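You operate a simulated robot arm through the tools that you are given. There is no shell and no other tool. Be economical: measure what you need, move in short steps, check, and stop when the job is done.

Carry out the task below with a simulated robot arm. There is one attempt and no reset: what you move stays moved.

Task
Fetch the green cleaner bottle and stand it on the bare corner at the window end of the craft table. Fetch the yellow yarn ball and set it in the teal tray. Take the green folded rag on the wrapping table and put it away on the craft table top. Take the water pot on the wrapping table and put it away on the top of the cube shelf. Take the blue ribbon reel and put it on the wrapping table. Put the cream card pack on the teal dusting block. Put the blue glue roller on the ledge under the bins. Open the ribbon tip-out bin. The order is free. Set down upright: green cleaner bottle.

Only the result counts: the job must be done as asked and must still hold three seconds after the hand-in. Knocking over, shifting, dropping, spilling or breaking anything else fails it.

Robot
A 6-joint arm with a two-finger parallel gripper on a trunk, on a base that drives. Base frame: it is fixed to the floor where the robot stands at the start and does not move with it; the origin is under the middle of the robot, x ahead of it, y to its left, z up; the surface under the hand at the start is at about z = 0.975. Readings come in m, rad, newtons and seconds.
With the tool pointing down near the work surface it reaches from about 0.3 to 0.68 m from the robot's upright axis, wherever it stands. Its first joint turns from -2.897 to 2.897 rad. Places, roughly: bare corner at the window end of the craft table ( [1.06, -2.02, 0.78]; blue glue roller (5x13x4 cm) [-3.4, -2.7, 0.8]; blue ribbon reel (6x6x3 cm) [-1.3, -2, 0.5]; craft table top [1, -2.8, 0.8]; cream card pack (10x6x2 cm) [-0.9, -1.3, 0.8]; green cleaner bottle (5x5x11 cm) [0.5, 0.1, 1]; green folded rag (8x6x3 cm) [-1.1, -1.3, 0.8]; ledge under the bins (16x76 cm) [-2.8, -4.18, 0.96]; ribbon tip-out bin [-2.8, -4.2, 1.4]; teal dusting block (12x12x2 cm) [-0.7, -1.5, 0.8]; teal tray (19x13x4 cm) [-0.8, -2.2, 0.8]; top of the cube shelf [0, -4.7, 0.8]; water pot (7x7x6 cm) [-0.7, -1.7, 0.8]; wrapping table [-0.8, -1.5, 0.8]; yellow yarn ball (7x7x6 cm) [-2.6, -0.5, 1.1]. Payload 1.57 kg.
The TCP is the grasp point between the finger pads, 0.03 m short of the fingertips. In the tool frame z runs along the fingers and y along their closing line. The gripper opens to 0.11 m. The fingers are 0.024 m wide and 0.012 m thick; the gripper's body (0.048 by 0.112 m) begins 0.078 m behind the TCP.
Orientation is that of the tool frame in the base frame, as a unit quaternion [x, y, z, w]. With the fingers straight down and closing along the base's y, the tool's x points along the base's -x, its y along +y and its z along -z.

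Tools
- The arm moves only by the tool jog_arm. Its argument "motion" is a list that holds one entry, the list of rows, each a list of 7 numbers: the turn, a rotation vector about the tool's x, y, z in units of 4 degrees (1.0 is 4 degrees), then the shift along the tool's x, y, z in units of 30 mm (1.0 is 30 mm), then the opening, from 0 (shut) to 1 (fully open). In form: [[[rx, ry, rz, dx, dy, dz, gripper], ...]]. A call has 1 to 10 rows; each row shifts and turns the commanded pose from where the row before left it, along the tool's axes as they then stand. A call with a number of a shift or a turn outside -1 to 1 is refused whole. Each row takes 0.2 s and may step no farther than 0.05 m and 0.15 rad from the row before; otherwise, or with a gripper value out of range, the whole call is refused. Where a pose cannot be reached the arm comes as near as it can. A force on the tool above 40 N (or 10 N above the force at the start of the call, whichever is more), or a blocked arm, ends the call early, and 0.2 s more pass. The fingers move at their own pace (about 0.108 m/s each) and stop on an object; they squeeze with about 43 N. The grip force told is the motor's: it shows also when the fingers shut on nothing. Time passes only in rows, and 0.2 s behind the last, so rows that do not move let the fingers close. The reply holds the time, the measured pose of the TCP, the force on the tool along the base axes, the opening and the grip force, in the units named above and with some noise, with the torque about the TCP (base axes, N m) and any sound that the robot's microphone picked up.
- Cameras (640 x 400 px; columns grow to the right, rows downward): "scene" is now at [0.057, 0.1446, 1.6663]; the picture's right is [-0.03, -1.00, 0.00], its down [-0.79, 0.03, -0.61] and it looks along [0.61, -0.02, -0.79] (base axes); focal length 264 px, centre (320, 200). "wrist" rides on the gripper at [0.07, 0.016, -0.141] in the tool frame; the picture's right is [-0.23, 0.97, 0.00], its down [-0.86, -0.20, -0.48] and it looks along [-0.47, -0.11, 0.88] (tool axes); focal length 222 px, centre (320, 200). There is no depth. A picture from a camera that has moved, and an enlarged one, comes with that camera's place and axes in the base frame and with its lens. The place of the scene camera against the robot may be out by one fixed shift of up to 0.012 m in any direction.
- grab_frame(camera): a new picture of that camera. No time passes.
- slide_trunk(by): slides the trunk up (or, below 0, down) by that many m; the arm and the scene camera ride with it, the base frame stays. It gives what a move gives, with no picture.
- roll_base(legs): drives the robot by 1 to 6 legs, each [ahead, left, turn to the left] in m, m and rad, along the robot's own axes; the way and the turn of a leg run together, so that a leg with both is an arc; at most 1.5 m and 3.142 rad a leg. The arm and the cameras ride along, it lands a little off, and it stops where it bumps. It gives what a move gives.
- pan_tilt(pan, tilt): turns the head with the scene camera to pan (to the left, within 2.094 rad either way) and tilt (down, from -0.506 to 1.204), counted from straight ahead of the robot. It gives what a move gives.
- zoom(camera, box): a new picture of the part [left, top, right, bottom] of that camera's present view, enlarged. No time passes.
- finish_job(): hands the job in; it is judged then, once.

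Go step by step. Nothing tells you exact positions but the pictures and the camera data: compare them with the known pose of the tool, close in by small moves and look again before you grip or let go. The budget is 217 turns and 218 pictures, counting those below and the enlarged ones. Unless the task says otherwise, let go and move clear before handing in, and close with one line.

The tools are called after "Emit:" as a command line: name --argument value ..., lists and objects as JSON in quotes. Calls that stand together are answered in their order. jog_arm: Moves the arm, as the interface text tells. Its arguments: {"type":"object","properties":{"motion":{"type":"array"}},"required":["motion"]} The other tools are called the same way: slide_trunk (by) slides the trunk up or down; roll_base (legs) drives the base; pan_tilt (pan, tilt) turns the head that bears the scene camera; grab_frame (camera) takes a picture; zoom (camera, box) takes an enlarged picture of a part of a camera's view; finish_job () hands the job in.

At the start:

```text
t: 0.0
eef_pos: [0.4002, 0.1729, 1.2603]
ee_rot: [-0.001, 1.0, 0.0, 0.001]
force: [0.7, -0.3, -0.1]
ft_torque: [-0.03, -0.03, -0.01]
finger_gap: 0.1101
grip_force: 0.1
trunk travel left (down, up): [-0.275, 0.315]
robot x, y, heading: [0.0007, -0.0017, -0.002]
head pan, tilt: [-0.035, 0.916]
```

scene: 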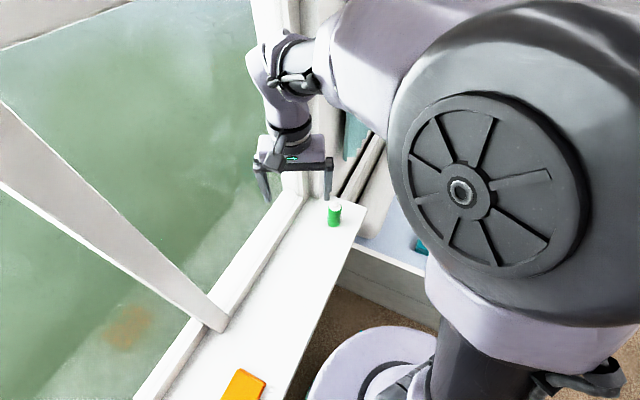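
wrist: 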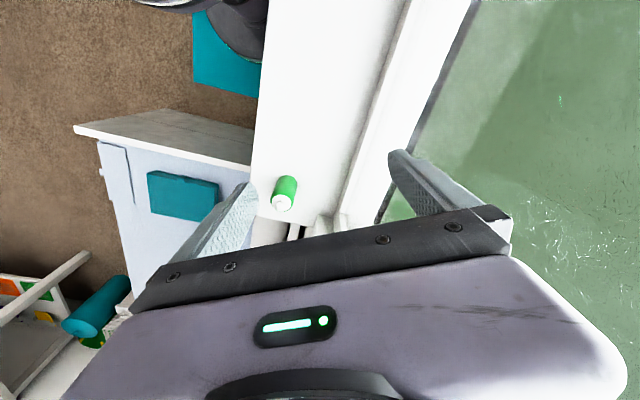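

The bottle stands on the sill at about (0.495, 0.088). I move above it and then look again.

Emit:
jog_arm --motion '[[[0, 0, 0, -0.78, -0.71, 0, 1], [0, 0, 0, -0.78, -0.71, 0, 1], [0, 0, 0, -0.78, -0.71, 0, 1], [0, 0, 0, -0.78, -0.71, 0, 1], [0, 0, 0, 0, 0, 1, 1], [0, 0, 0, 0, 0, 1, 1], [0, 0, 0, 0, 0, 1, 1], [0, 0, 0, 0, 0, 1, 1]]]'

Emit:
grab_frame --camera "wrist"

Emit:
grab_frame --camera "scene"

```text
t: 1.8
eef_pos: [0.4929, 0.0877, 1.1392]
ee_rot: [0.0, 1.0, 0.001, 0.0]
force: [0.1, 0.0, 0.1]
ft_torque: [0.01, 0.04, 0.01]
finger_gap: 0.1099
grip_force: 0.0
trunk travel left (down, up): [-0.275, 0.315]
robot x, y, heading: [-0.0005, 0.0012, -0.001]
head pan, tilt: [-0.035, 0.916]
```

```text
215 pictures are left
camera wrist: at [0.4236, 0.1042, 1.2799], right [0.23, 0.97, 0.0], down [0.86, -0.2, 0.48], along [0.47, -0.11, -0.88], focal length 222 px, centre (320, 200)
```

wrist: 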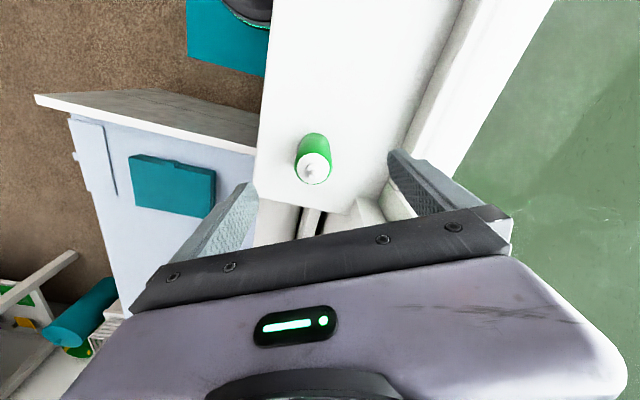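

```text
214 pictures are left
camera scene: at [0.0576, 0.1447, 1.6663], right [-0.03, -1.0, 0.0], down [-0.79, 0.03, -0.61], along [0.61, -0.02, -0.79], focal length 264 px, centre (320, 200)
```

scene: 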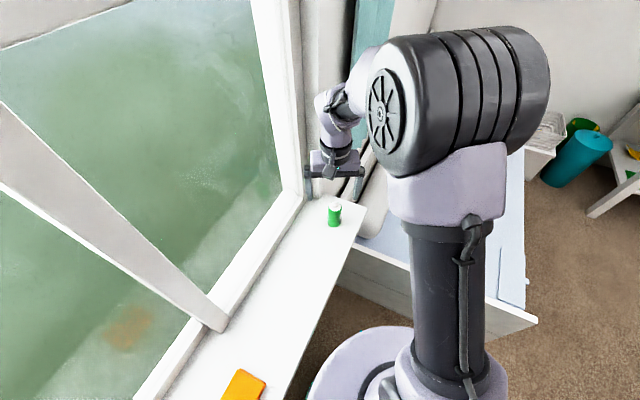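

The bottle is at about (0.493, 0.081). I descend and grip.

Emit:
jog_arm --motion '[[[0, 0, 0, 0, -0.2, 0.9, 1], [0, 0, 0, 0, 0, 0.9, 1], [0, 0, 0, 0, 0, 0.9, 1], [0, 0, 0, 0, 0, 0.9, 1], [0, 0, 0, 0, 0, 0, 0], [0, 0, 0, 0, 0, 0, 0], [0, 0, 0, 0, 0, 0, 0]]]'

Emit:
grab_frame --camera "wrist"

```text
t: 3.4
eef_pos: [0.4923, 0.0824, 1.0329]
ee_rot: [0.0, 1.0, 0.0, 0.0]
force: [0.6, -0.8, 0.3]
ft_torque: [-0.02, -0.04, -0.02]
finger_gap: 0.0395
grip_force: 42.9
trunk travel left (down, up): [-0.275, 0.315]
robot x, y, heading: [-0.0006, 0.0043, 0.001]
head pan, tilt: [-0.035, 0.916]
```

```text
213 pictures are left
camera wrist: at [0.4225, 0.098, 1.1739], right [0.23, 0.97, 0.0], down [0.86, -0.2, 0.48], along [0.47, -0.11, -0.88], focal length 222 px, centre (320, 200)
```

wrist: 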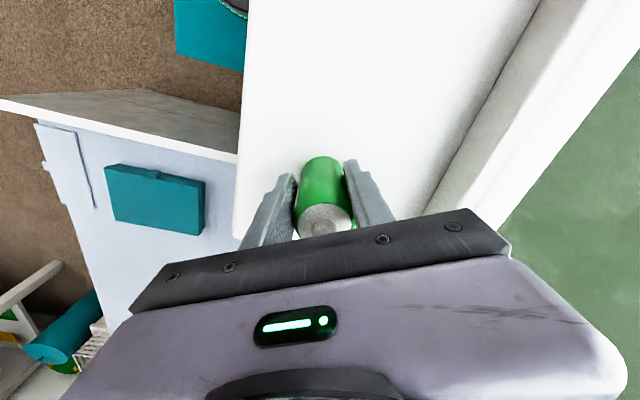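

Bottle held. I lift it, draw the arm in, and look around to learn the room.

Emit:
jog_arm --motion '[[[0, 0, 0, 0, 0, -1, 0], [0, 0, 0, 0, 0, -1, 0], [0, 0, 0, 0, 0, -1, 0], [0, 0, 0, 0, 0, -1, 0], [0, 0, 0, 0, 0, -1, 0], [0, 0, 0, 0.5, 0, -1, 0], [0, 0, 0, 1, 0, 0, 0], [0, 0, 0, 1, 0, 0, 0]]]'

Emit:
pan_tilt --pan -1.2 --tilt 0.5

Emit:
grab_frame --camera "scene"

Emit:
pan_tilt --pan -2.09 --tilt 0.5

Emit:
grab_frame --camera "scene"

```text
t: 5.2
eef_pos: [0.4165, 0.0825, 1.2127]
ee_rot: [0.0, 1.0, -0.001, 0.0]
force: [-0.1, 0.8, -0.4]
ft_torque: [-0.01, -0.02, 0.01]
finger_gap: 0.039
grip_force: 42.9
trunk travel left (down, up): [-0.275, 0.315]
robot x, y, heading: [0.0029, 0.0039, -0.002]
head pan, tilt: [-0.035, 0.916]
```

```text
t: 6.6
eef_pos: [0.4194, 0.0812, 1.2138]
ee_rot: [-0.001, 1.0, 0.0, 0.0]
force: [0.0, -0.5, -0.1]
ft_torque: [0.04, 0.0, 0.02]
finger_gap: 0.0386
grip_force: 43.7
trunk travel left (down, up): [-0.275, 0.315]
robot x, y, heading: [0.0025, -0.0005, -0.001]
head pan, tilt: [-1.201, 0.499]
```

```text
212 pictures are left
camera scene: at [0.0154, 0.0624, 1.7013], right [-0.93, -0.36, 0.0], down [-0.17, 0.45, -0.88], along [0.32, -0.82, -0.48], focal length 264 px, centre (320, 200)
```

scene: 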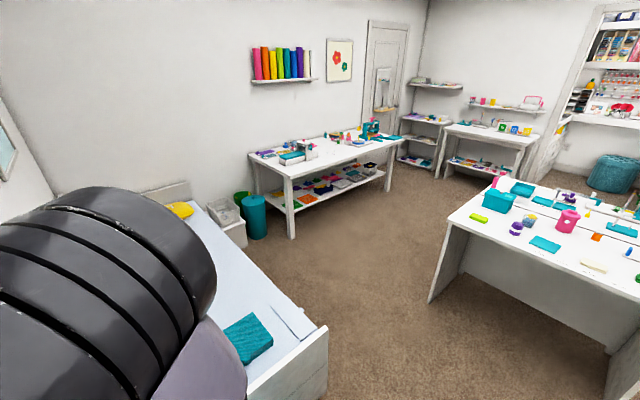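

```text
t: 7.8
eef_pos: [0.4194, 0.0824, 1.2126]
ee_rot: [0.0, 1.0, 0.001, 0.001]
force: [0.3, 0.8, -1.2]
ft_torque: [-0.01, 0.02, 0.0]
finger_gap: 0.039
grip_force: 43.2
trunk travel left (down, up): [-0.275, 0.315]
robot x, y, heading: [-0.0008, -0.0026, -0.005]
head pan, tilt: [-2.089, 0.499]
```

```text
211 pictures are left
camera scene: at [-0.0626, 0.0682, 1.7013], right [-0.87, 0.49, 0.0], down [0.24, 0.42, -0.88], along [-0.43, -0.76, -0.48], focal length 264 px, centre (320, 200)
```

scene: 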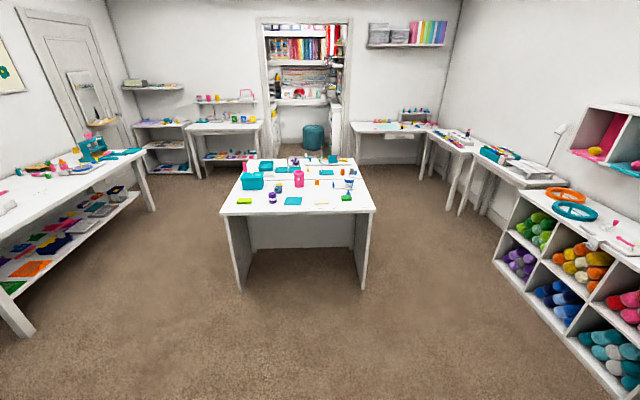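

The room is turned about -0.485 rad against the base frame; the craft table's front edge runs from (1.03,-1.78). I drive between the bench and the wrapping table and face the craft table.

Emit:
roll_base --legs '[[-0.15, -0.9, 0], [0, 0, -0.485], [1.04, -0.43, 0]]'

Emit:
pan_tilt --pan 0 --tilt 0.8

Emit:
grab_frame --camera "scene"

Emit:
grab_frame --camera "wrist"

```text
t: 19.3
eef_pos: [0.9695, -1.9033, 1.2138]
ee_rot: [0.248, 0.969, 0.001, 0.0]
force: [0.7, 0.2, -0.5]
ft_torque: [0.01, 0.0, -0.04]
finger_gap: 0.0385
grip_force: 43.1
trunk travel left (down, up): [-0.275, 0.315]
robot x, y, heading: [0.5642, -1.7779, -0.501]
head pan, tilt: [-2.089, 0.499]
```

```text
t: 21.3
eef_pos: [0.9693, -1.9042, 1.2128]
ee_rot: [0.248, 0.969, -0.001, -0.001]
force: [-0.6, -0.7, 0.3]
ft_torque: [-0.03, -0.01, -0.03]
finger_gap: 0.0387
grip_force: 42.5
trunk travel left (down, up): [-0.275, 0.315]
robot x, y, heading: [0.5632, -1.7738, -0.496]
head pan, tilt: [0.0, 0.799]
```

```text
210 pictures are left
camera scene: at [0.6846, -1.673, 1.6754], right [-0.48, -0.88, 0.0], down [-0.63, 0.34, -0.7], along [0.61, -0.33, -0.72], focal length 264 px, centre (320, 200)
```

scene: 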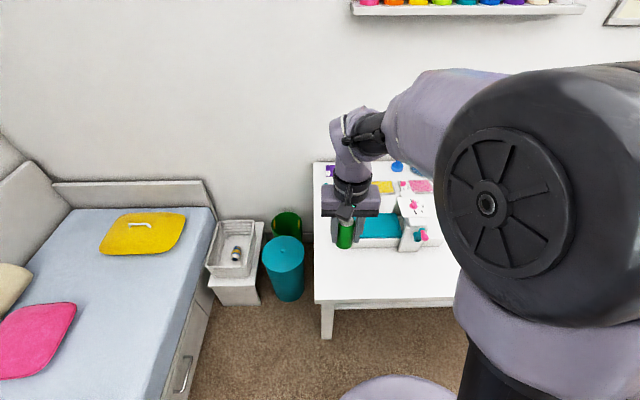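

```text
209 pictures are left
camera wrist: at [0.9158, -1.8556, 1.3533], right [0.67, 0.75, 0.0], down [0.65, -0.59, 0.48], along [0.36, -0.32, -0.88], focal length 222 px, centre (320, 200)
```

wrist: 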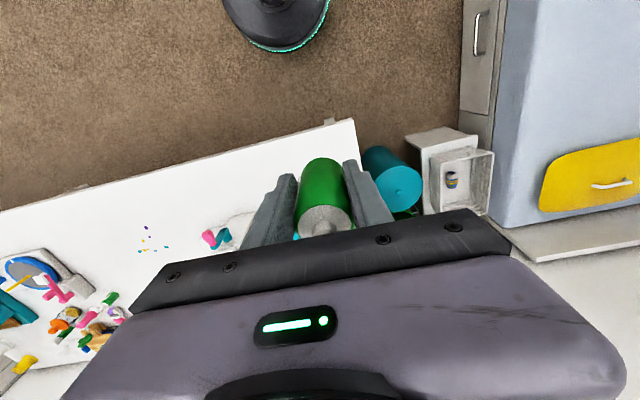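

The corner is clear in front of the teal item. I move over the target and lower the trunk to the table height.

Emit:
jog_arm --motion '[[[0, 0, 0, -0.9, -0.39, 0, 0], [0, 0, 0, -0.9, -0.39, 0, 0], [0, 0, 0, -0.9, -0.39, 0, 0], [0, 0, 0, -0.9, -0.39, 0, 0], [0, 0, 0, -0.9, -0.39, 0, 0]]]'

Emit:
slide_trunk --by -0.2

Emit:
grab_frame --camera "scene"

Emit:
grab_frame --camera "wrist"

```text
t: 22.5
eef_pos: [1.0591, -2.0201, 1.2115]
ee_rot: [0.247, 0.969, 0.0, 0.0]
force: [0.1, -0.6, 0.2]
ft_torque: [0.02, 0.05, -0.01]
finger_gap: 0.0386
grip_force: 43.2
trunk travel left (down, up): [-0.275, 0.315]
robot x, y, heading: [0.5627, -1.7749, -0.504]
head pan, tilt: [0.0, 0.799]
```

```text
t: 24.7
eef_pos: [1.0573, -2.0192, 1.0129]
ee_rot: [0.248, 0.969, 0.0, -0.001]
force: [-0.5, 0.1, -1.1]
ft_torque: [0.0, 0.03, 0.01]
finger_gap: 0.0382
grip_force: 42.8
trunk travel left (down, up): [-0.075, 0.515]
robot x, y, heading: [0.5631, -1.7766, -0.499]
head pan, tilt: [0.0, 0.799]
```

```text
208 pictures are left
camera scene: at [0.6846, -1.673, 1.4755], right [-0.48, -0.88, 0.0], down [-0.63, 0.34, -0.7], along [0.61, -0.33, -0.72], focal length 264 px, centre (320, 200)
```

scene: 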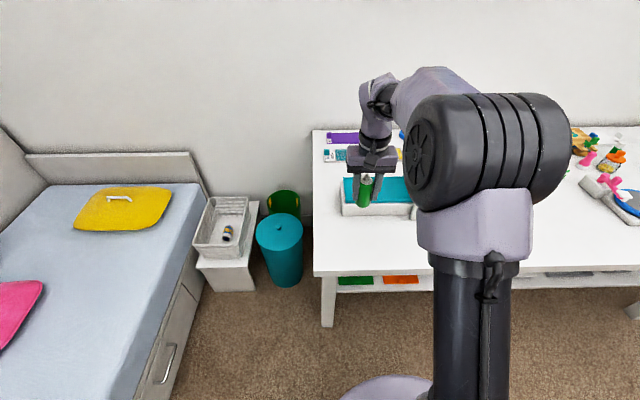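

```text
207 pictures are left
camera wrist: at [1.0044, -1.9722, 1.1526], right [0.67, 0.75, 0.0], down [0.65, -0.59, 0.48], along [0.36, -0.32, -0.88], focal length 222 px, centre (320, 200)
```

wrist: 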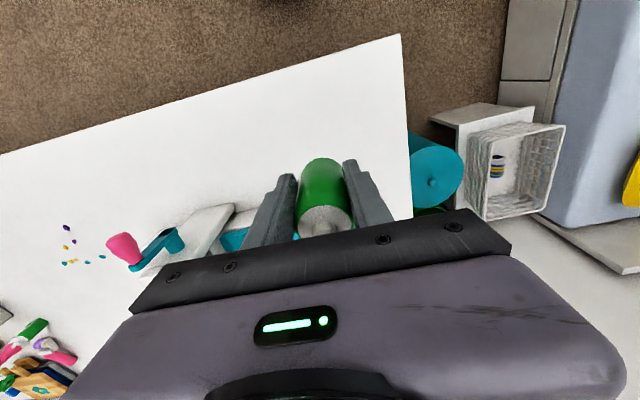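

Clear: the box's front is about 0.11 m beyond. I lower, with the last steps small.

Emit:
jog_arm --motion '[[[0, 0, 0, 0, 0, 1, 0], [0, 0, 0, 0, 0, 1, 0], [0, 0, 0, 0, 0, 1, 0], [0, 0, 0, 0, 0, 1, 0], [0, 0, 0, 0, 0, 1, 0], [0, 0, 0, 0, 0, 0.4, 0], [0, 0, 0, 0, 0, 0.2, 0]]]'

Emit:
grab_frame --camera "scene"

```text
t: 26.3
eef_pos: [1.0586, -2.0195, 0.8448]
ee_rot: [0.248, 0.969, 0.0, 0.001]
force: [0.3, 0.0, -0.5]
ft_torque: [0.01, 0.02, -0.03]
finger_gap: 0.0383
grip_force: 43.4
trunk travel left (down, up): [-0.075, 0.515]
robot x, y, heading: [0.5622, -1.7776, -0.498]
head pan, tilt: [0.0, 0.799]
```

```text
206 pictures are left
camera scene: at [0.6846, -1.6729, 1.4754], right [-0.48, -0.88, 0.0], down [-0.63, 0.34, -0.7], along [0.61, -0.33, -0.72], focal length 264 px, centre (320, 200)
```

scene: 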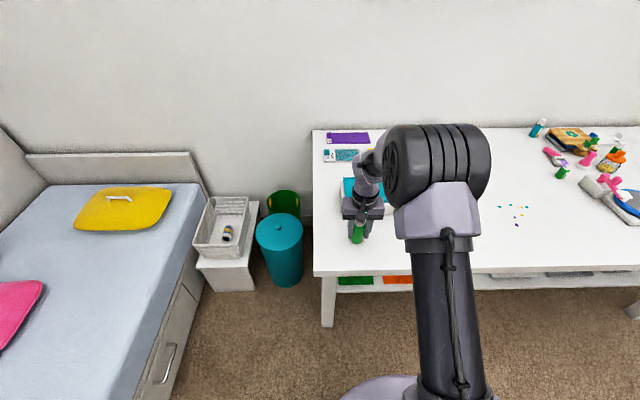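

Emit:
jog_arm --motion '[[[0, 0, 0, 0, 0, 0.1, 0], [0, 0, 0, 0, 0, 0.1, 0], [0, 0, 0, 0, 0, 0.1, 0]]]'

Emit:
zoom --camera "scene" --box '[310, 180, 410, 260]'

```text
t: 27.1
eef_pos: [1.0573, -2.0199, 0.8372]
ee_rot: [0.248, 0.969, -0.002, 0.004]
force: [0.9, 1.7, 32.1]
ft_torque: [0.09, -0.35, -0.07]
finger_gap: 0.0384
grip_force: 42.8
trunk travel left (down, up): [-0.075, 0.515]
robot x, y, heading: [0.5614, -1.774, -0.503]
head pan, tilt: [0.0, 0.799]
```

```text
5.00 times, centred on (360, 220) of scene
camera zoom: at [0.6819, -1.6716, 1.476], right [-0.48, -0.88, 0.0], down [-0.63, 0.34, -0.7], along [0.61, -0.34, -0.72], focal length 1322 px, centre (120, 100)
```

zoom: 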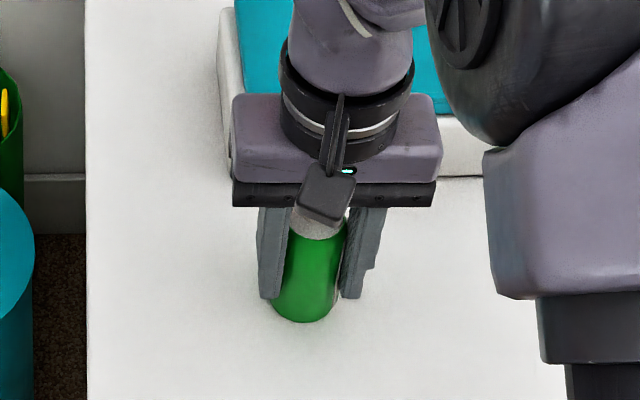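

Contact with the table felt. I ease off, open, and rise.

Emit:
jog_arm --motion '[[[0, 0, 0, 0, 0, -0.05, 0], [0, 0, 0, 0, 0, 0, 0.6], [0, 0, 0, 0, 0, 0, 0.9], [0, 0, 0, 0, 0, -1, 0.9], [0, 0, 0, 0, 0, -1, 0.9], [0, 0, 0, 0, 0, -1, 0.9], [0, 0, 0, 0, 0, -1, 0.9], [0, 0, 0, 0, 0, -1, 0.9]]]'

Emit:
grab_frame --camera "wrist"

Emit:
pan_tilt --pan -0.5 --tilt 0.6

Emit:
grab_frame --camera "scene"

```text
t: 28.9
eef_pos: [1.0572, -2.0185, 0.9863]
ee_rot: [0.247, 0.969, 0.0, 0.0]
force: [-0.1, 0.3, 0.1]
ft_torque: [0.01, -0.03, 0.0]
finger_gap: 0.099
grip_force: 0.1
trunk travel left (down, up): [-0.075, 0.515]
robot x, y, heading: [0.5586, -1.7734, -0.498]
head pan, tilt: [0.0, 0.799]
```

```text
204 pictures are left
camera wrist: at [1.0044, -1.9715, 1.1273], right [0.67, 0.75, 0.0], down [0.65, -0.59, 0.48], along [0.36, -0.32, -0.88], focal length 222 px, centre (320, 200)
```

wrist: 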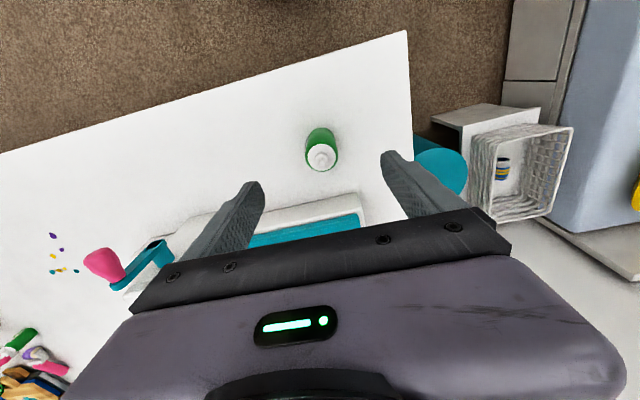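

```text
t: 29.8
eef_pos: [1.0593, -2.0207, 0.9857]
ee_rot: [0.247, 0.969, 0.0, 0.0]
force: [0.6, -0.1, 0.1]
ft_torque: [-0.03, -0.02, -0.01]
finger_gap: 0.0989
grip_force: 0.1
trunk travel left (down, up): [-0.075, 0.515]
robot x, y, heading: [0.5618, -1.7731, -0.499]
head pan, tilt: [-0.499, 0.6]
```

```text
203 pictures are left
camera scene: at [0.6616, -1.7086, 1.4922], right [-0.84, -0.54, 0.0], down [-0.31, 0.48, -0.82], along [0.45, -0.69, -0.57], focal length 264 px, centre (320, 200)
```

scene: 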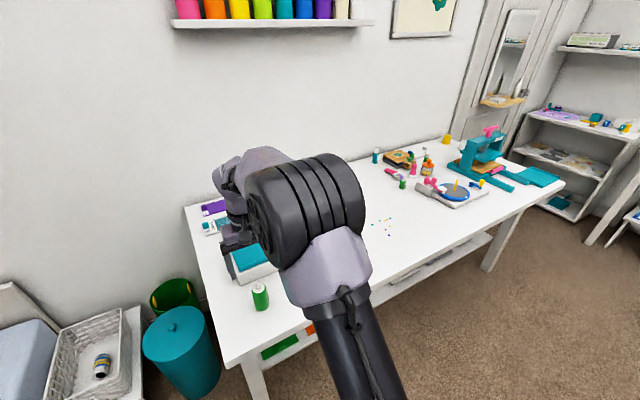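

The bottle stands upright on the corner. Next I back out and face the wrapping table to locate the things on it.

Emit:
jog_arm --motion '[[[0, 0, 0, 0, 0, -1, 0.9], [0, 0, 0, 0, 0, -1, 0.9], [0, 0, 0, 1, 0, -1, 0.9], [0, 0, 0, 1, 0, -1, 0.9], [0, 0, 0, 1, 0, 0, 0.9], [0, 0, 0, 1, 0, 0, 0.9], [0, 0, 0, 1, 0, 0, 0.9]]]'

Emit:
roll_base --legs '[[-1.04, 0.424, 0], [0, 0, -1.57]]'

Emit:
pan_tilt --pan -0.25 --tilt 0.65

Emit:
grab_frame --camera "scene"

Emit:
grab_frame --camera "wrist"

```text
t: 31.4
eef_pos: [0.9254, -1.9469, 1.1083]
ee_rot: [0.248, 0.969, 0.0, 0.001]
force: [0.6, -0.2, -0.3]
ft_torque: [-0.04, -0.04, -0.01]
finger_gap: 0.0988
grip_force: 0.1
trunk travel left (down, up): [-0.075, 0.515]
robot x, y, heading: [0.5628, -1.7776, -0.497]
head pan, tilt: [-0.499, 0.6]
```

```text
t: 41.0
eef_pos: [-0.3274, -1.2594, 1.1076]
ee_rot: [0.855, 0.518, -0.001, 0.001]
force: [0.3, -0.1, -0.1]
ft_torque: [0.01, 0.0, -0.01]
finger_gap: 0.0989
grip_force: 0.0
trunk travel left (down, up): [-0.075, 0.515]
robot x, y, heading: [-0.1585, -0.8911, -2.052]
head pan, tilt: [-0.499, 0.6]
```

```text
t: 41.8
eef_pos: [-0.3275, -1.2592, 1.1075]
ee_rot: [0.855, 0.518, 0.0, 0.0]
force: [-0.1, 0.2, 0.4]
ft_torque: [-0.01, 0.02, 0.03]
finger_gap: 0.0992
grip_force: 0.1
trunk travel left (down, up): [-0.075, 0.515]
robot x, y, heading: [-0.163, -0.8901, -2.052]
head pan, tilt: [-0.25, 0.649]
```

```text
202 pictures are left
camera scene: at [-0.0836, -0.9961, 1.488], right [-0.74, 0.67, 0.0], down [0.4, 0.45, -0.8], along [-0.53, -0.59, -0.6], focal length 264 px, centre (320, 200)
```

scene: 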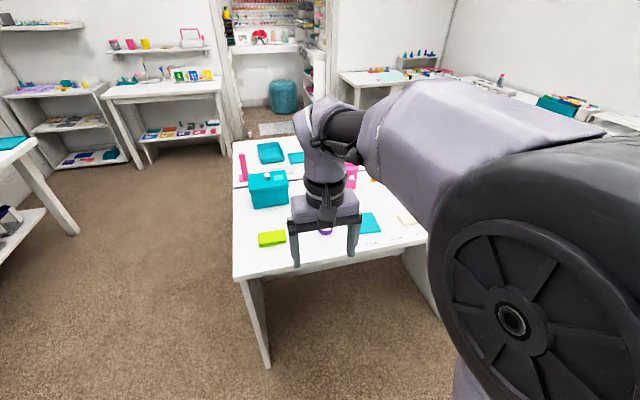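

```text
201 pictures are left
camera wrist: at [-0.2806, -1.2058, 1.2483], right [0.76, -0.65, 0.0], down [-0.57, -0.67, 0.48], along [-0.31, -0.36, -0.88], focal length 222 px, centre (320, 200)
```

wrist: 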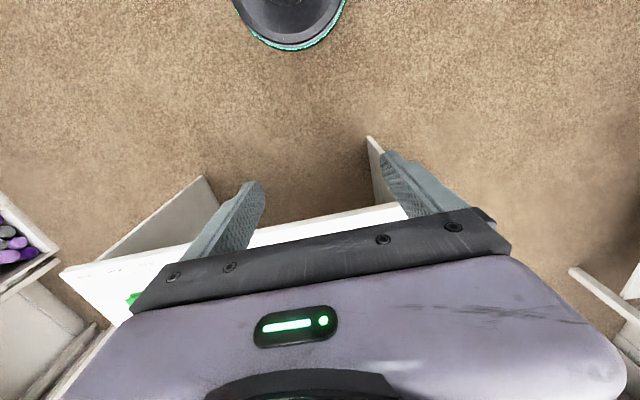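

I raise the trunk for a better view and move to the middle of the near side.

Emit:
slide_trunk --by 0.3

Emit:
roll_base --legs '[[0.27, -0.28, -0.02]]'

Emit:
pan_tilt --pan -0.2 --tilt 0.9

Emit:
grab_frame --camera "scene"

Emit:
grab_frame --camera "wrist"

```text
t: 44.8
eef_pos: [-0.3282, -1.2592, 1.4089]
ee_rot: [0.855, 0.518, 0.0, 0.0]
force: [0.5, 0.1, -0.4]
ft_torque: [-0.02, -0.06, -0.03]
finger_gap: 0.0989
grip_force: 0.1
trunk travel left (down, up): [-0.375, 0.215]
robot x, y, heading: [-0.1602, -0.8928, -2.053]
head pan, tilt: [-0.25, 0.649]
```

```text
t: 47.2
eef_pos: [-0.7094, -1.3619, 1.407]
ee_rot: [0.86, 0.51, 0.001, 0.0]
force: [-0.2, -0.3, -0.3]
ft_torque: [-0.01, 0.01, 0.02]
finger_gap: 0.0987
grip_force: 0.0
trunk travel left (down, up): [-0.375, 0.215]
robot x, y, heading: [-0.5292, -0.9959, -2.074]
head pan, tilt: [-0.25, 0.649]
```

```text
t: 48.0
eef_pos: [-0.7083, -1.3611, 1.4082]
ee_rot: [0.861, 0.509, 0.0, -0.001]
force: [0.6, -0.9, 0.5]
ft_torque: [0.02, 0.02, 0.04]
finger_gap: 0.099
grip_force: 0.1
trunk travel left (down, up): [-0.375, 0.215]
robot x, y, heading: [-0.5341, -0.9963, -2.071]
head pan, tilt: [-0.201, 0.901]
```

```text
200 pictures are left
camera scene: at [-0.4494, -1.0966, 1.7675], right [-0.76, 0.65, 0.0], down [0.51, 0.6, -0.62], along [-0.4, -0.47, -0.78], focal length 264 px, centre (320, 200)
```

scene: 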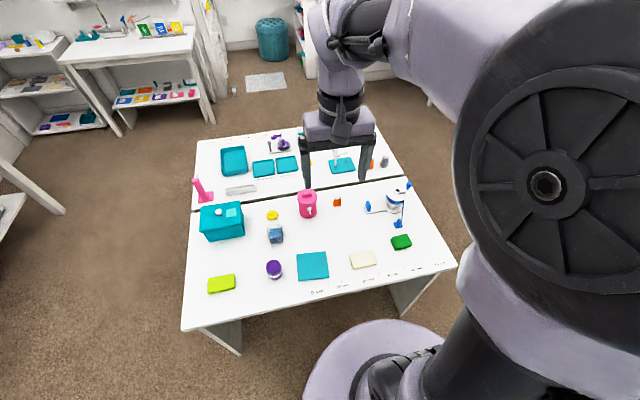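

```text
199 pictures are left
camera wrist: at [-0.6608, -1.3083, 1.5484], right [0.74, -0.67, 0.0], down [-0.59, -0.65, 0.48], along [-0.32, -0.36, -0.88], focal length 222 px, centre (320, 200)
```

wrist: 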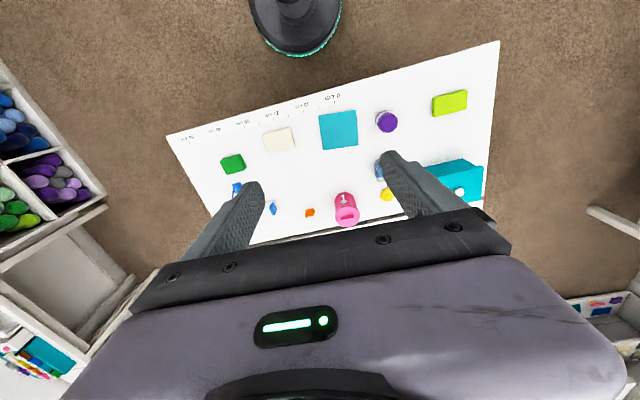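

Everything on the wrapping table is visible: card pack ≈(-0.882,-1.346), block ≈(-0.71,-1.45), rag ≈(-1.06,-1.29), pot ≈(-0.685,-1.66), tray ≈(-0.77,-2.17). I go over the card pack and turn the gripper 90° to close on its short side.

Emit:
jog_arm --motion '[[[0, 0, 0, -0.41, -0.89, 0, 0.9], [0, 0, 0, -0.41, -0.89, 0, 0.9], [0, 0, 0, -0.41, -0.89, 0, 0.9], [0, 0, 0, -0.41, -0.89, 0, 0.9], [0, 0, 0, -0.41, -0.89, 0, 0.9], [0, 0, 0, -0.41, -0.89, 0, 0.9], [0, 0, 1, 0, 0, 0, 0.9], [0, 0, 1, 0, 0, 0, 0.9], [0, 0, 1, 0, 0, 0, 0.9], [0, 0, 1, 0, 0, 0, 0.9]]]'

Emit:
jog_arm --motion '[[[0, 0, 1, 0, 0, 0, 0.9], [0, 0, 1, 0, 0, 0, 0.9], [0, 0, 1, 0, 0, 0, 0.9], [0, 0, 1, 0, 0, 0, 0.9], [0, 0, 1, 0, 0, 0, 0.9], [0, 0, 1, 0, 0, 0, 0.9], [0, 0, 1, 0, 0, 0, 0.9], [0, 0, 1, 0, 0, 0, 0.9], [0, 0, 1, 0, 0, 0, 0.9], [0, 0, 1, 0, 0, 0, 0.9]]]'

Emit:
jog_arm --motion '[[[0, 0, 1, 0, 0, 0, 0.9], [0, 0, 1, 0, 0, 0, 0.9], [0, 0, 1, 0, 0, 0, 0.9], [0, 0, 1, 0, 0, 0, 0.9], [0, 0, 1, 0, 0, 0, 0.9], [0, 0, 1, 0, 0, 0, 0.9], [0, 0, 1, 0, 0, 0, 0.9], [0, 0, 1, 0, 0, 0, 0.9], [0, 0, 0.5, 0, 0, 0, 0.9]]]'

Emit:
grab_frame --camera "wrist"

Emit:
grab_frame --camera "scene"

```text
t: 50.2
eef_pos: [-0.8849, -1.3486, 1.4089]
ee_rot: [0.923, 0.384, 0.001, 0.0]
force: [0.4, 0.3, 0.4]
ft_torque: [-0.02, -0.01, -0.01]
finger_gap: 0.0989
grip_force: 0.2
trunk travel left (down, up): [-0.375, 0.215]
robot x, y, heading: [-0.5346, -0.9988, -2.068]
head pan, tilt: [-0.201, 0.901]
```

```text
t: 52.4
eef_pos: [-0.8857, -1.3492, 1.4081]
ee_rot: [0.999, 0.044, 0.0, 0.0]
force: [0.1, 0.6, 0.7]
ft_torque: [0.03, -0.01, 0.04]
finger_gap: 0.0989
grip_force: 0.0
trunk travel left (down, up): [-0.375, 0.215]
robot x, y, heading: [-0.5357, -0.9947, -2.076]
head pan, tilt: [-0.201, 0.901]
```

```text
t: 54.4
eef_pos: [-0.8845, -1.3497, 1.4092]
ee_rot: [0.969, -0.248, 0.0, 0.0]
force: [0.0, -0.2, -0.3]
ft_torque: [-0.01, 0.0, 0.02]
finger_gap: 0.0989
grip_force: 0.1
trunk travel left (down, up): [-0.375, 0.215]
robot x, y, heading: [-0.5365, -0.9977, -2.072]
head pan, tilt: [-0.201, 0.901]
```

```text
198 pictures are left
camera wrist: at [-0.8316, -1.3974, 1.5487], right [-0.67, -0.74, 0.0], down [-0.65, 0.59, 0.48], along [-0.36, 0.32, -0.88], focal length 222 px, centre (320, 200)
```

wrist: 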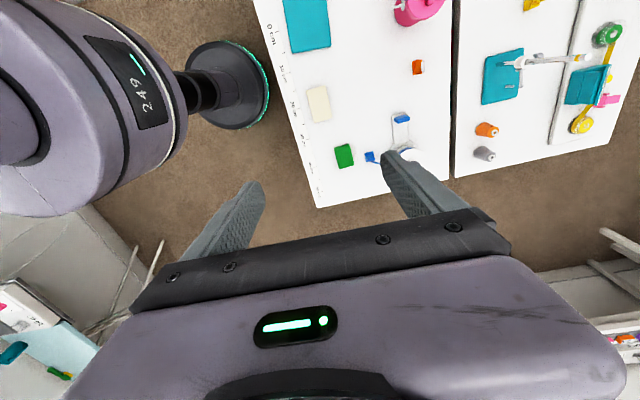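

```text
197 pictures are left
camera scene: at [-0.4496, -1.0967, 1.7675], right [-0.76, 0.65, 0.0], down [0.51, 0.6, -0.62], along [-0.4, -0.47, -0.78], focal length 264 px, centre (320, 200)
```

scene: 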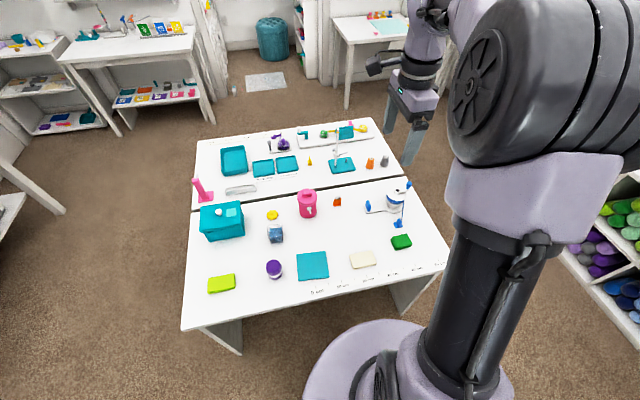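

The gripper is aligned over the card pack. I lower the trunk and check.

Emit:
slide_trunk --by -0.3

Emit:
jog_arm --motion '[[[0, 0, 0, 0, 0, 1, 0.9], [0, 0, 0, 0, 0, 1, 0.9], [0, 0, 0, 0, 0, 1, 0.9], [0, 0, 0, 0, 0, 1, 0.9], [0, 0, 0, 0, 0, 1, 0.9], [0, 0, 0, 0, 0, 1, 0.9]]]'

Emit:
grab_frame --camera "wrist"

Emit:
grab_frame --camera "scene"

```text
t: 57.4
eef_pos: [-0.884, -1.3488, 1.109]
ee_rot: [0.969, -0.248, 0.0, 0.0]
force: [0.2, -0.3, 0.6]
ft_torque: [0.0, 0.01, 0.04]
finger_gap: 0.0989
grip_force: 0.1
trunk travel left (down, up): [-0.075, 0.515]
robot x, y, heading: [-0.5321, -0.9967, -2.073]
head pan, tilt: [-0.201, 0.901]
```

```text
t: 58.8
eef_pos: [-0.8848, -1.3508, 0.9273]
ee_rot: [0.969, -0.248, 0.0, 0.002]
force: [-1.2, 0.4, 0.4]
ft_torque: [-0.01, -0.02, 0.0]
finger_gap: 0.0991
grip_force: 0.0
trunk travel left (down, up): [-0.075, 0.515]
robot x, y, heading: [-0.5362, -0.999, -2.07]
head pan, tilt: [-0.201, 0.901]
```

```text
196 pictures are left
camera wrist: at [-0.8306, -1.3982, 1.0675], right [-0.67, -0.75, 0.0], down [-0.65, 0.59, 0.48], along [-0.36, 0.32, -0.88], focal length 222 px, centre (320, 200)
```

wrist: 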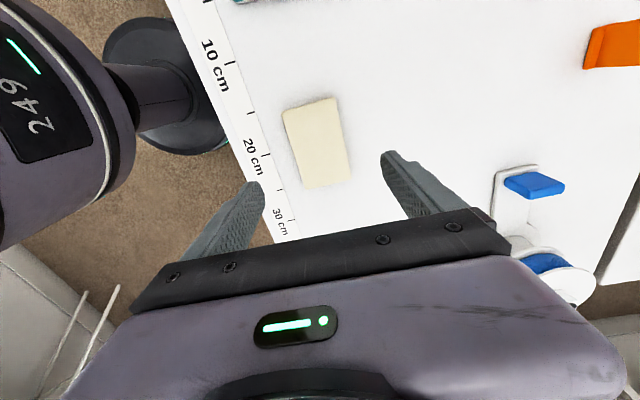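

```text
195 pictures are left
camera scene: at [-0.4498, -1.0969, 1.4675], right [-0.76, 0.65, 0.0], down [0.51, 0.6, -0.62], along [-0.4, -0.47, -0.78], focal length 264 px, centre (320, 200)
```

scene: 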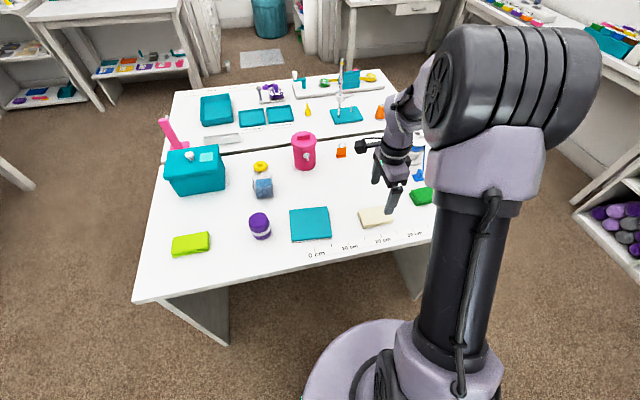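

Aligned. Descend to just above the table and grip.

Emit:
jog_arm --motion '[[[0, 0, 0, 0, 0, 1, 0.9], [0, 0, 0, 0, 0, 1, 0.9], [0, 0, 0, 0, 0, 1, 0.9], [0, 0, 0, 0, 0, 0.5, 0.9], [0, 0, 0, 0, 0, 0.25, 0.9], [0, 0, 0, 0, 0, 0, 0], [0, 0, 0, 0, 0, 0, 0], [0, 0, 0, 0, 0, 0, 0], [0, 0, 0, 0, 0, 0, 0]]]'

Emit:
grab_frame --camera "wrist"

```text
t: 59.8
eef_pos: [-0.8856, -1.3523, 0.8297]
ee_rot: [0.969, -0.248, -0.002, 0.003]
force: [2.5, 1.7, 17.7]
ft_torque: [0.83, -0.7, -0.16]
finger_gap: 0.1013
grip_force: 1.3
trunk travel left (down, up): [-0.075, 0.515]
robot x, y, heading: [-0.5381, -0.9965, -2.072]
head pan, tilt: [-0.201, 0.901]
stopped in row 5: the force on the tool passed its limit at 60 N (the readings are from after the stop); the commanded pose is now the measured one
```

```text
194 pictures are left
camera wrist: at [-0.8316, -1.399, 0.9709], right [-0.67, -0.74, 0.01], down [-0.65, 0.59, 0.48], along [-0.36, 0.32, -0.88], focal length 222 px, centre (320, 200)
```

wrist: 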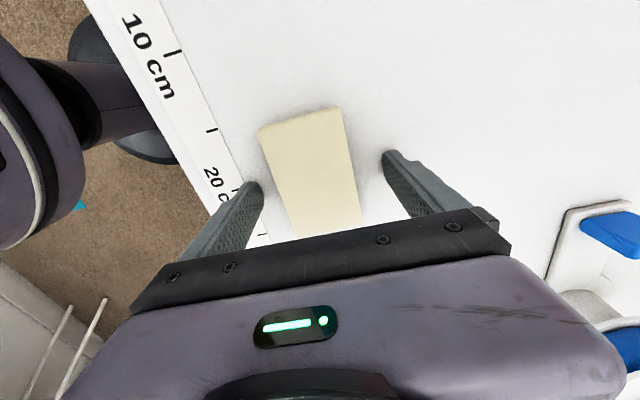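

The fingertips touch the table at z≈0.80. I back up slightly and close.

Emit:
jog_arm --motion '[[[0, 0, 0, 0, 0, -0.1, 0.9], [0, 0, 0, 0, 0, 0, 0], [0, 0, 0, 0, 0, 0, 0], [0, 0, 0, 0, 0, 0, 0], [0, 0, 0, 0, 0, 0, 0]]]'

Emit:
grab_frame --camera "wrist"

```text
t: 61.0
eef_pos: [-0.8849, -1.3505, 0.8304]
ee_rot: [0.968, -0.249, -0.002, 0.002]
force: [0.2, 0.3, -0.6]
ft_torque: [0.0, 0.05, 0.0]
finger_gap: 0.0588
grip_force: 43.4
trunk travel left (down, up): [-0.075, 0.515]
robot x, y, heading: [-0.5335, -1.0021, -2.069]
head pan, tilt: [-0.201, 0.901]
```

```text
193 pictures are left
camera wrist: at [-0.8319, -1.3987, 0.9724], right [-0.67, -0.74, 0.01], down [-0.65, 0.59, 0.48], along [-0.36, 0.32, -0.88], focal length 222 px, centre (320, 200)
```

wrist: 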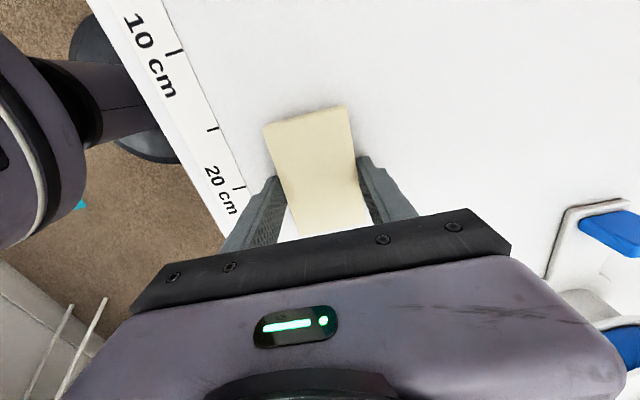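

Card held. Lift and move along the edge to above the teal block.

Emit:
jog_arm --motion '[[[0, 0, 0, 0, 0, -0.9, 0], [0, 0, 0, 0, 0, -0.9, 0], [0, 0, 0, 0, 0, -0.9, 0], [0, 0, 0, 0.95, 0, 0, 0], [0, 0, 0, 0.95, 0, 0, 0], [0, 0, 0, 0.95, 0, 0, 0], [0, 0, 0, 0.95, 0, 0, 0], [0, 0, 0, 0.95, 0, 0, 0], [0, 0, 0, 0.95, 0, 0, 0], [0, 0, 0, 0.95, 0, 0, 0]]]'

Emit:
grab_frame --camera "wrist"

Emit:
grab_frame --camera "scene"

```text
t: 63.2
eef_pos: [-0.7116, -1.4491, 0.9146]
ee_rot: [0.969, -0.248, -0.002, 0.002]
force: [0.5, -0.2, -1.3]
ft_torque: [-0.01, 0.0, 0.01]
finger_gap: 0.0588
grip_force: 43.3
trunk travel left (down, up): [-0.075, 0.515]
robot x, y, heading: [-0.5379, -0.9967, -2.069]
head pan, tilt: [-0.201, 0.901]
```

```text
192 pictures are left
camera wrist: at [-0.6574, -1.4968, 1.0547], right [-0.67, -0.74, 0.01], down [-0.65, 0.59, 0.48], along [-0.36, 0.32, -0.88], focal length 222 px, centre (320, 200)
```

wrist: 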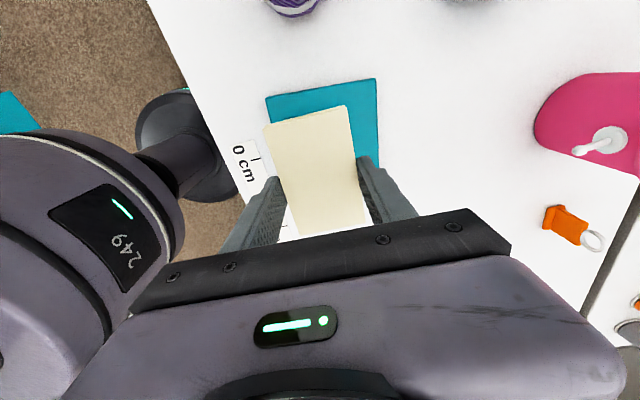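

```text
191 pictures are left
camera scene: at [-0.4496, -1.097, 1.4675], right [-0.76, 0.65, 0.0], down [0.51, 0.6, -0.62], along [-0.4, -0.47, -0.78], focal length 264 px, centre (320, 200)
```

scene: 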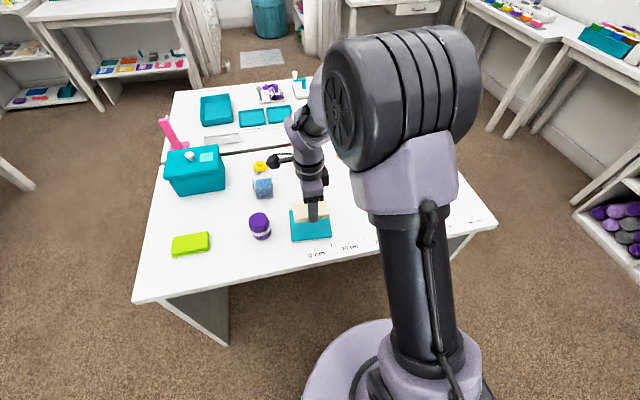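

The card is centered over the block. Lowering gently until contact.

Emit:
jog_arm --motion '[[[0, 0, 0, 0, 0, 0.9, 0], [0, 0, 0, 0, 0, 0.9, 0], [0, 0, 0, 0, 0, 0.15, 0], [0, 0, 0, 0, 0, 0.05, 0]]]'

Emit:
zoom --camera "scene" --box '[270, 180, 350, 250]'

```text
t: 64.2
eef_pos: [-0.7107, -1.4486, 0.8524]
ee_rot: [0.969, -0.248, -0.001, 0.002]
force: [0.4, 0.2, -0.5]
ft_torque: [0.02, -0.01, -0.03]
finger_gap: 0.0593
grip_force: 43.3
trunk travel left (down, up): [-0.075, 0.515]
robot x, y, heading: [-0.5363, -0.9965, -2.075]
head pan, tilt: [-0.201, 0.901]
```

```text
5.71 times, centred on (310, 215) of scene
camera zoom: at [-0.4497, -1.0968, 1.4675], right [-0.76, 0.65, 0.0], down [0.51, 0.6, -0.62], along [-0.4, -0.47, -0.78], focal length 1510 px, centre (377, 114)
```

zoom: 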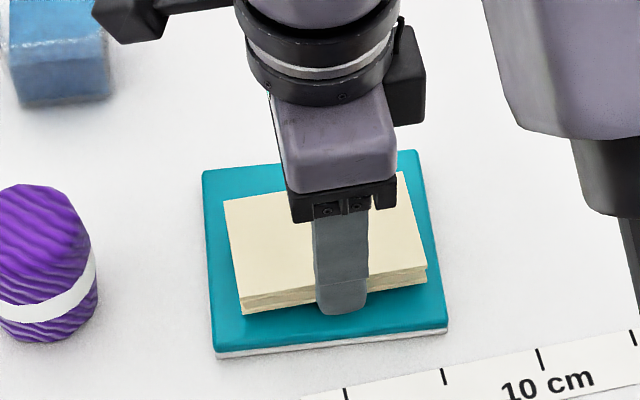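

Well placed. A few more small steps down to contact.

Emit:
jog_arm --motion '[[[0, 0, 0, 0, 0, 0.05, 0], [0, 0, 0, 0, 0, 0.05, 0], [0, 0, 0, 0, 0, 0.05, 0]]]'

```text
t: 65.0
eef_pos: [-0.7102, -1.4482, 0.8488]
ee_rot: [0.969, -0.248, -0.001, 0.002]
force: [-0.1, -0.2, -1.0]
ft_torque: [-0.03, 0.01, -0.03]
finger_gap: 0.059
grip_force: 42.9
trunk travel left (down, up): [-0.075, 0.515]
robot x, y, heading: [-0.5345, -0.9947, -2.071]
head pan, tilt: [-0.201, 0.901]
```

Emit:
jog_arm --motion '[[[0, 0, 0, 0, 0, 0.05, 0], [0, 0, 0, 0, 0, 0.05, 0], [0, 0, 0, 0, 0, 0.05, 0]]]'

Emit:
zoom --camera "scene" --box '[270, 180, 350, 250]'

```text
t: 65.8
eef_pos: [-0.7111, -1.4473, 0.8451]
ee_rot: [0.968, -0.249, -0.001, 0.004]
force: [0.7, 0.0, 24.2]
ft_torque: [0.55, -0.23, -0.01]
finger_gap: 0.0589
grip_force: 42.6
trunk travel left (down, up): [-0.075, 0.515]
robot x, y, heading: [-0.5375, -0.9987, -2.064]
head pan, tilt: [-0.201, 0.901]
```

```text
5.71 times, centred on (310, 215) of scene
camera zoom: at [-0.449, -1.0952, 1.4679], right [-0.76, 0.65, 0.0], down [0.51, 0.6, -0.62], along [-0.4, -0.48, -0.78], focal length 1510 px, centre (377, 114)
```

zoom: 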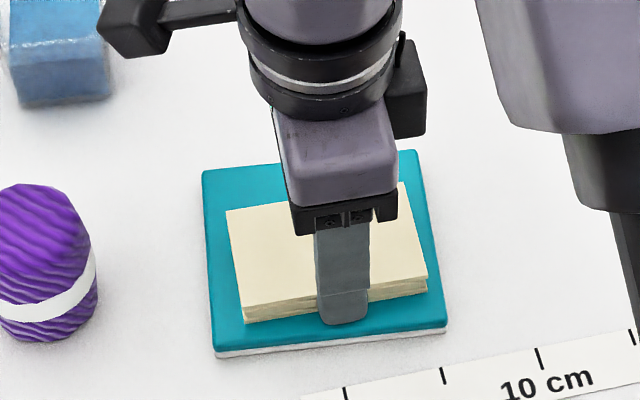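

Set down. I release, rise, and go over to the rag at about (-1.048,-1.298).

Emit:
jog_arm --motion '[[[0, 0, 0, 0, 0, -0.05, 0], [0, 0, 0, 0, 0, 0, 0.7], [0, 0, 0, 0, 0, 0, 0.75], [0, 0, 0, 0, 0, -0.5, 0.75], [0, 0, 0, 0, 0, -1, 0.75], [0, 0, 0, 0, 0, -1, 0.75], [0, 0, 0, 0, 0, -1, 0.75], [0, 0, 0, -1, 0, 0, 0.75], [0, 0, 0, -1, 0, 0, 0.75], [0, 0, 0, -1, 0, 0, 0.75]]]'

Emit:
jog_arm --motion '[[[0, 0, 0, -1, 0.1, 0, 0.75], [0, 0, 0, -1, 0.1, 0, 0.75], [0, 0, 0, -1, 0.1, 0, 0.75], [0, 0, 0, -1, 0.1, 0, 0.75], [0, 0, 0, -1, 0.1, 0, 0.75], [0, 0, 0, -1, 0.1, 0, 0.75], [0, 0, 0, -1, 0.1, 0, 0.75], [0, 0, 0, -1, 0.1, 0, 0.75], [0, 0, 0, -1, 0.1, 0, 0.75], [0, 0, 0, -0.3, 0.1, 0, 0.75]]]'

Emit:
grab_frame --camera "wrist"

Emit:
grab_frame --camera "scene"

```text
t: 68.0
eef_pos: [-0.7884, -1.4038, 0.9509]
ee_rot: [0.969, -0.248, -0.002, 0.003]
force: [-0.3, 0.1, 0.3]
ft_torque: [0.0, -0.01, 0.05]
finger_gap: 0.0827
grip_force: 0.1
trunk travel left (down, up): [-0.075, 0.515]
robot x, y, heading: [-0.5378, -0.9951, -2.074]
head pan, tilt: [-0.201, 0.901]
```

```text
t: 70.2
eef_pos: [-1.0486, -1.2946, 0.9512]
ee_rot: [0.969, -0.249, -0.001, 0.002]
force: [0.0, 0.4, -0.2]
ft_torque: [-0.02, 0.0, -0.01]
finger_gap: 0.0822
grip_force: 0.1
trunk travel left (down, up): [-0.075, 0.515]
robot x, y, heading: [-0.53, -0.9995, -2.074]
head pan, tilt: [-0.201, 0.901]
```

```text
188 pictures are left
camera wrist: at [-0.9952, -1.3423, 1.0914], right [-0.67, -0.74, 0.01], down [-0.65, 0.59, 0.48], along [-0.36, 0.32, -0.88], focal length 222 px, centre (320, 200)
```

wrist: 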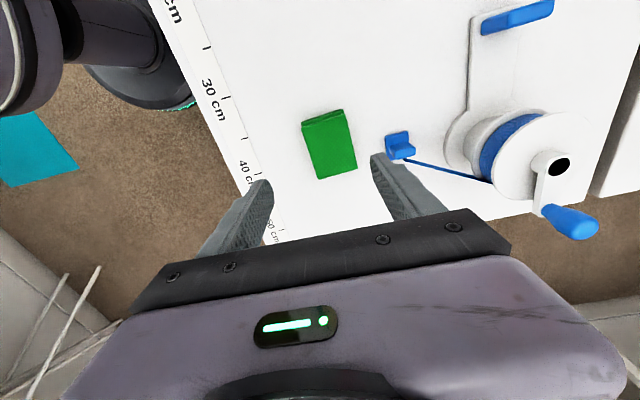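

```text
187 pictures are left
camera scene: at [-0.4499, -1.0968, 1.4675], right [-0.76, 0.65, 0.0], down [0.51, 0.6, -0.62], along [-0.4, -0.47, -0.78], focal length 264 px, centre (320, 200)
```

scene: 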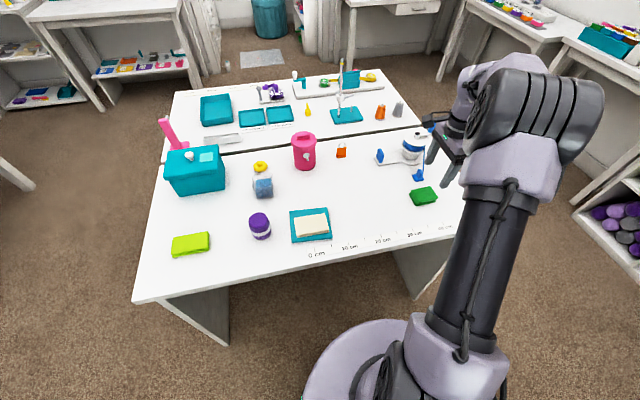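

Card pack sits well on the block. The rag is ~1 cm further in tool y; I correct, descend and grip.

Emit:
jog_arm --motion '[[[0, 0, 0, 0, 0.37, 0, 0.75], [0, 0, 0, 0, 0, 1, 0.75], [0, 0, 0, 0, 0, 1, 0.75], [0, 0, 0, 0, 0, 1, 0.75], [0, 0, 0, 0, 0, 0.75, 0.75], [0, 0, 0, 0, 0, 0, 0], [0, 0, 0, 0, 0, 0, 0], [0, 0, 0, 0, 0, 0, 0]]]'

Emit:
grab_frame --camera "wrist"

```text
t: 72.0
eef_pos: [-1.0542, -1.3065, 0.8392]
ee_rot: [0.969, -0.249, -0.001, 0.002]
force: [0.3, 0.2, -0.3]
ft_torque: [0.01, 0.0, 0.01]
finger_gap: 0.0539
grip_force: 42.7
trunk travel left (down, up): [-0.075, 0.515]
robot x, y, heading: [-0.536, -0.9959, -2.07]
head pan, tilt: [-0.201, 0.901]
```

```text
186 pictures are left
camera wrist: at [-1.0004, -1.3542, 0.9794], right [-0.67, -0.74, 0.01], down [-0.65, 0.59, 0.48], along [-0.36, 0.32, -0.88], focal length 222 px, centre (320, 200)
```

wrist: 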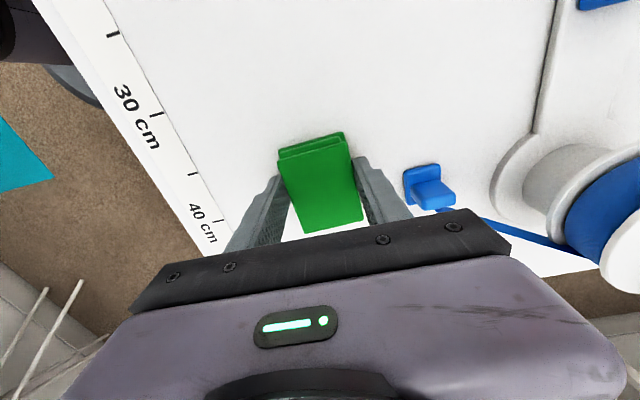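

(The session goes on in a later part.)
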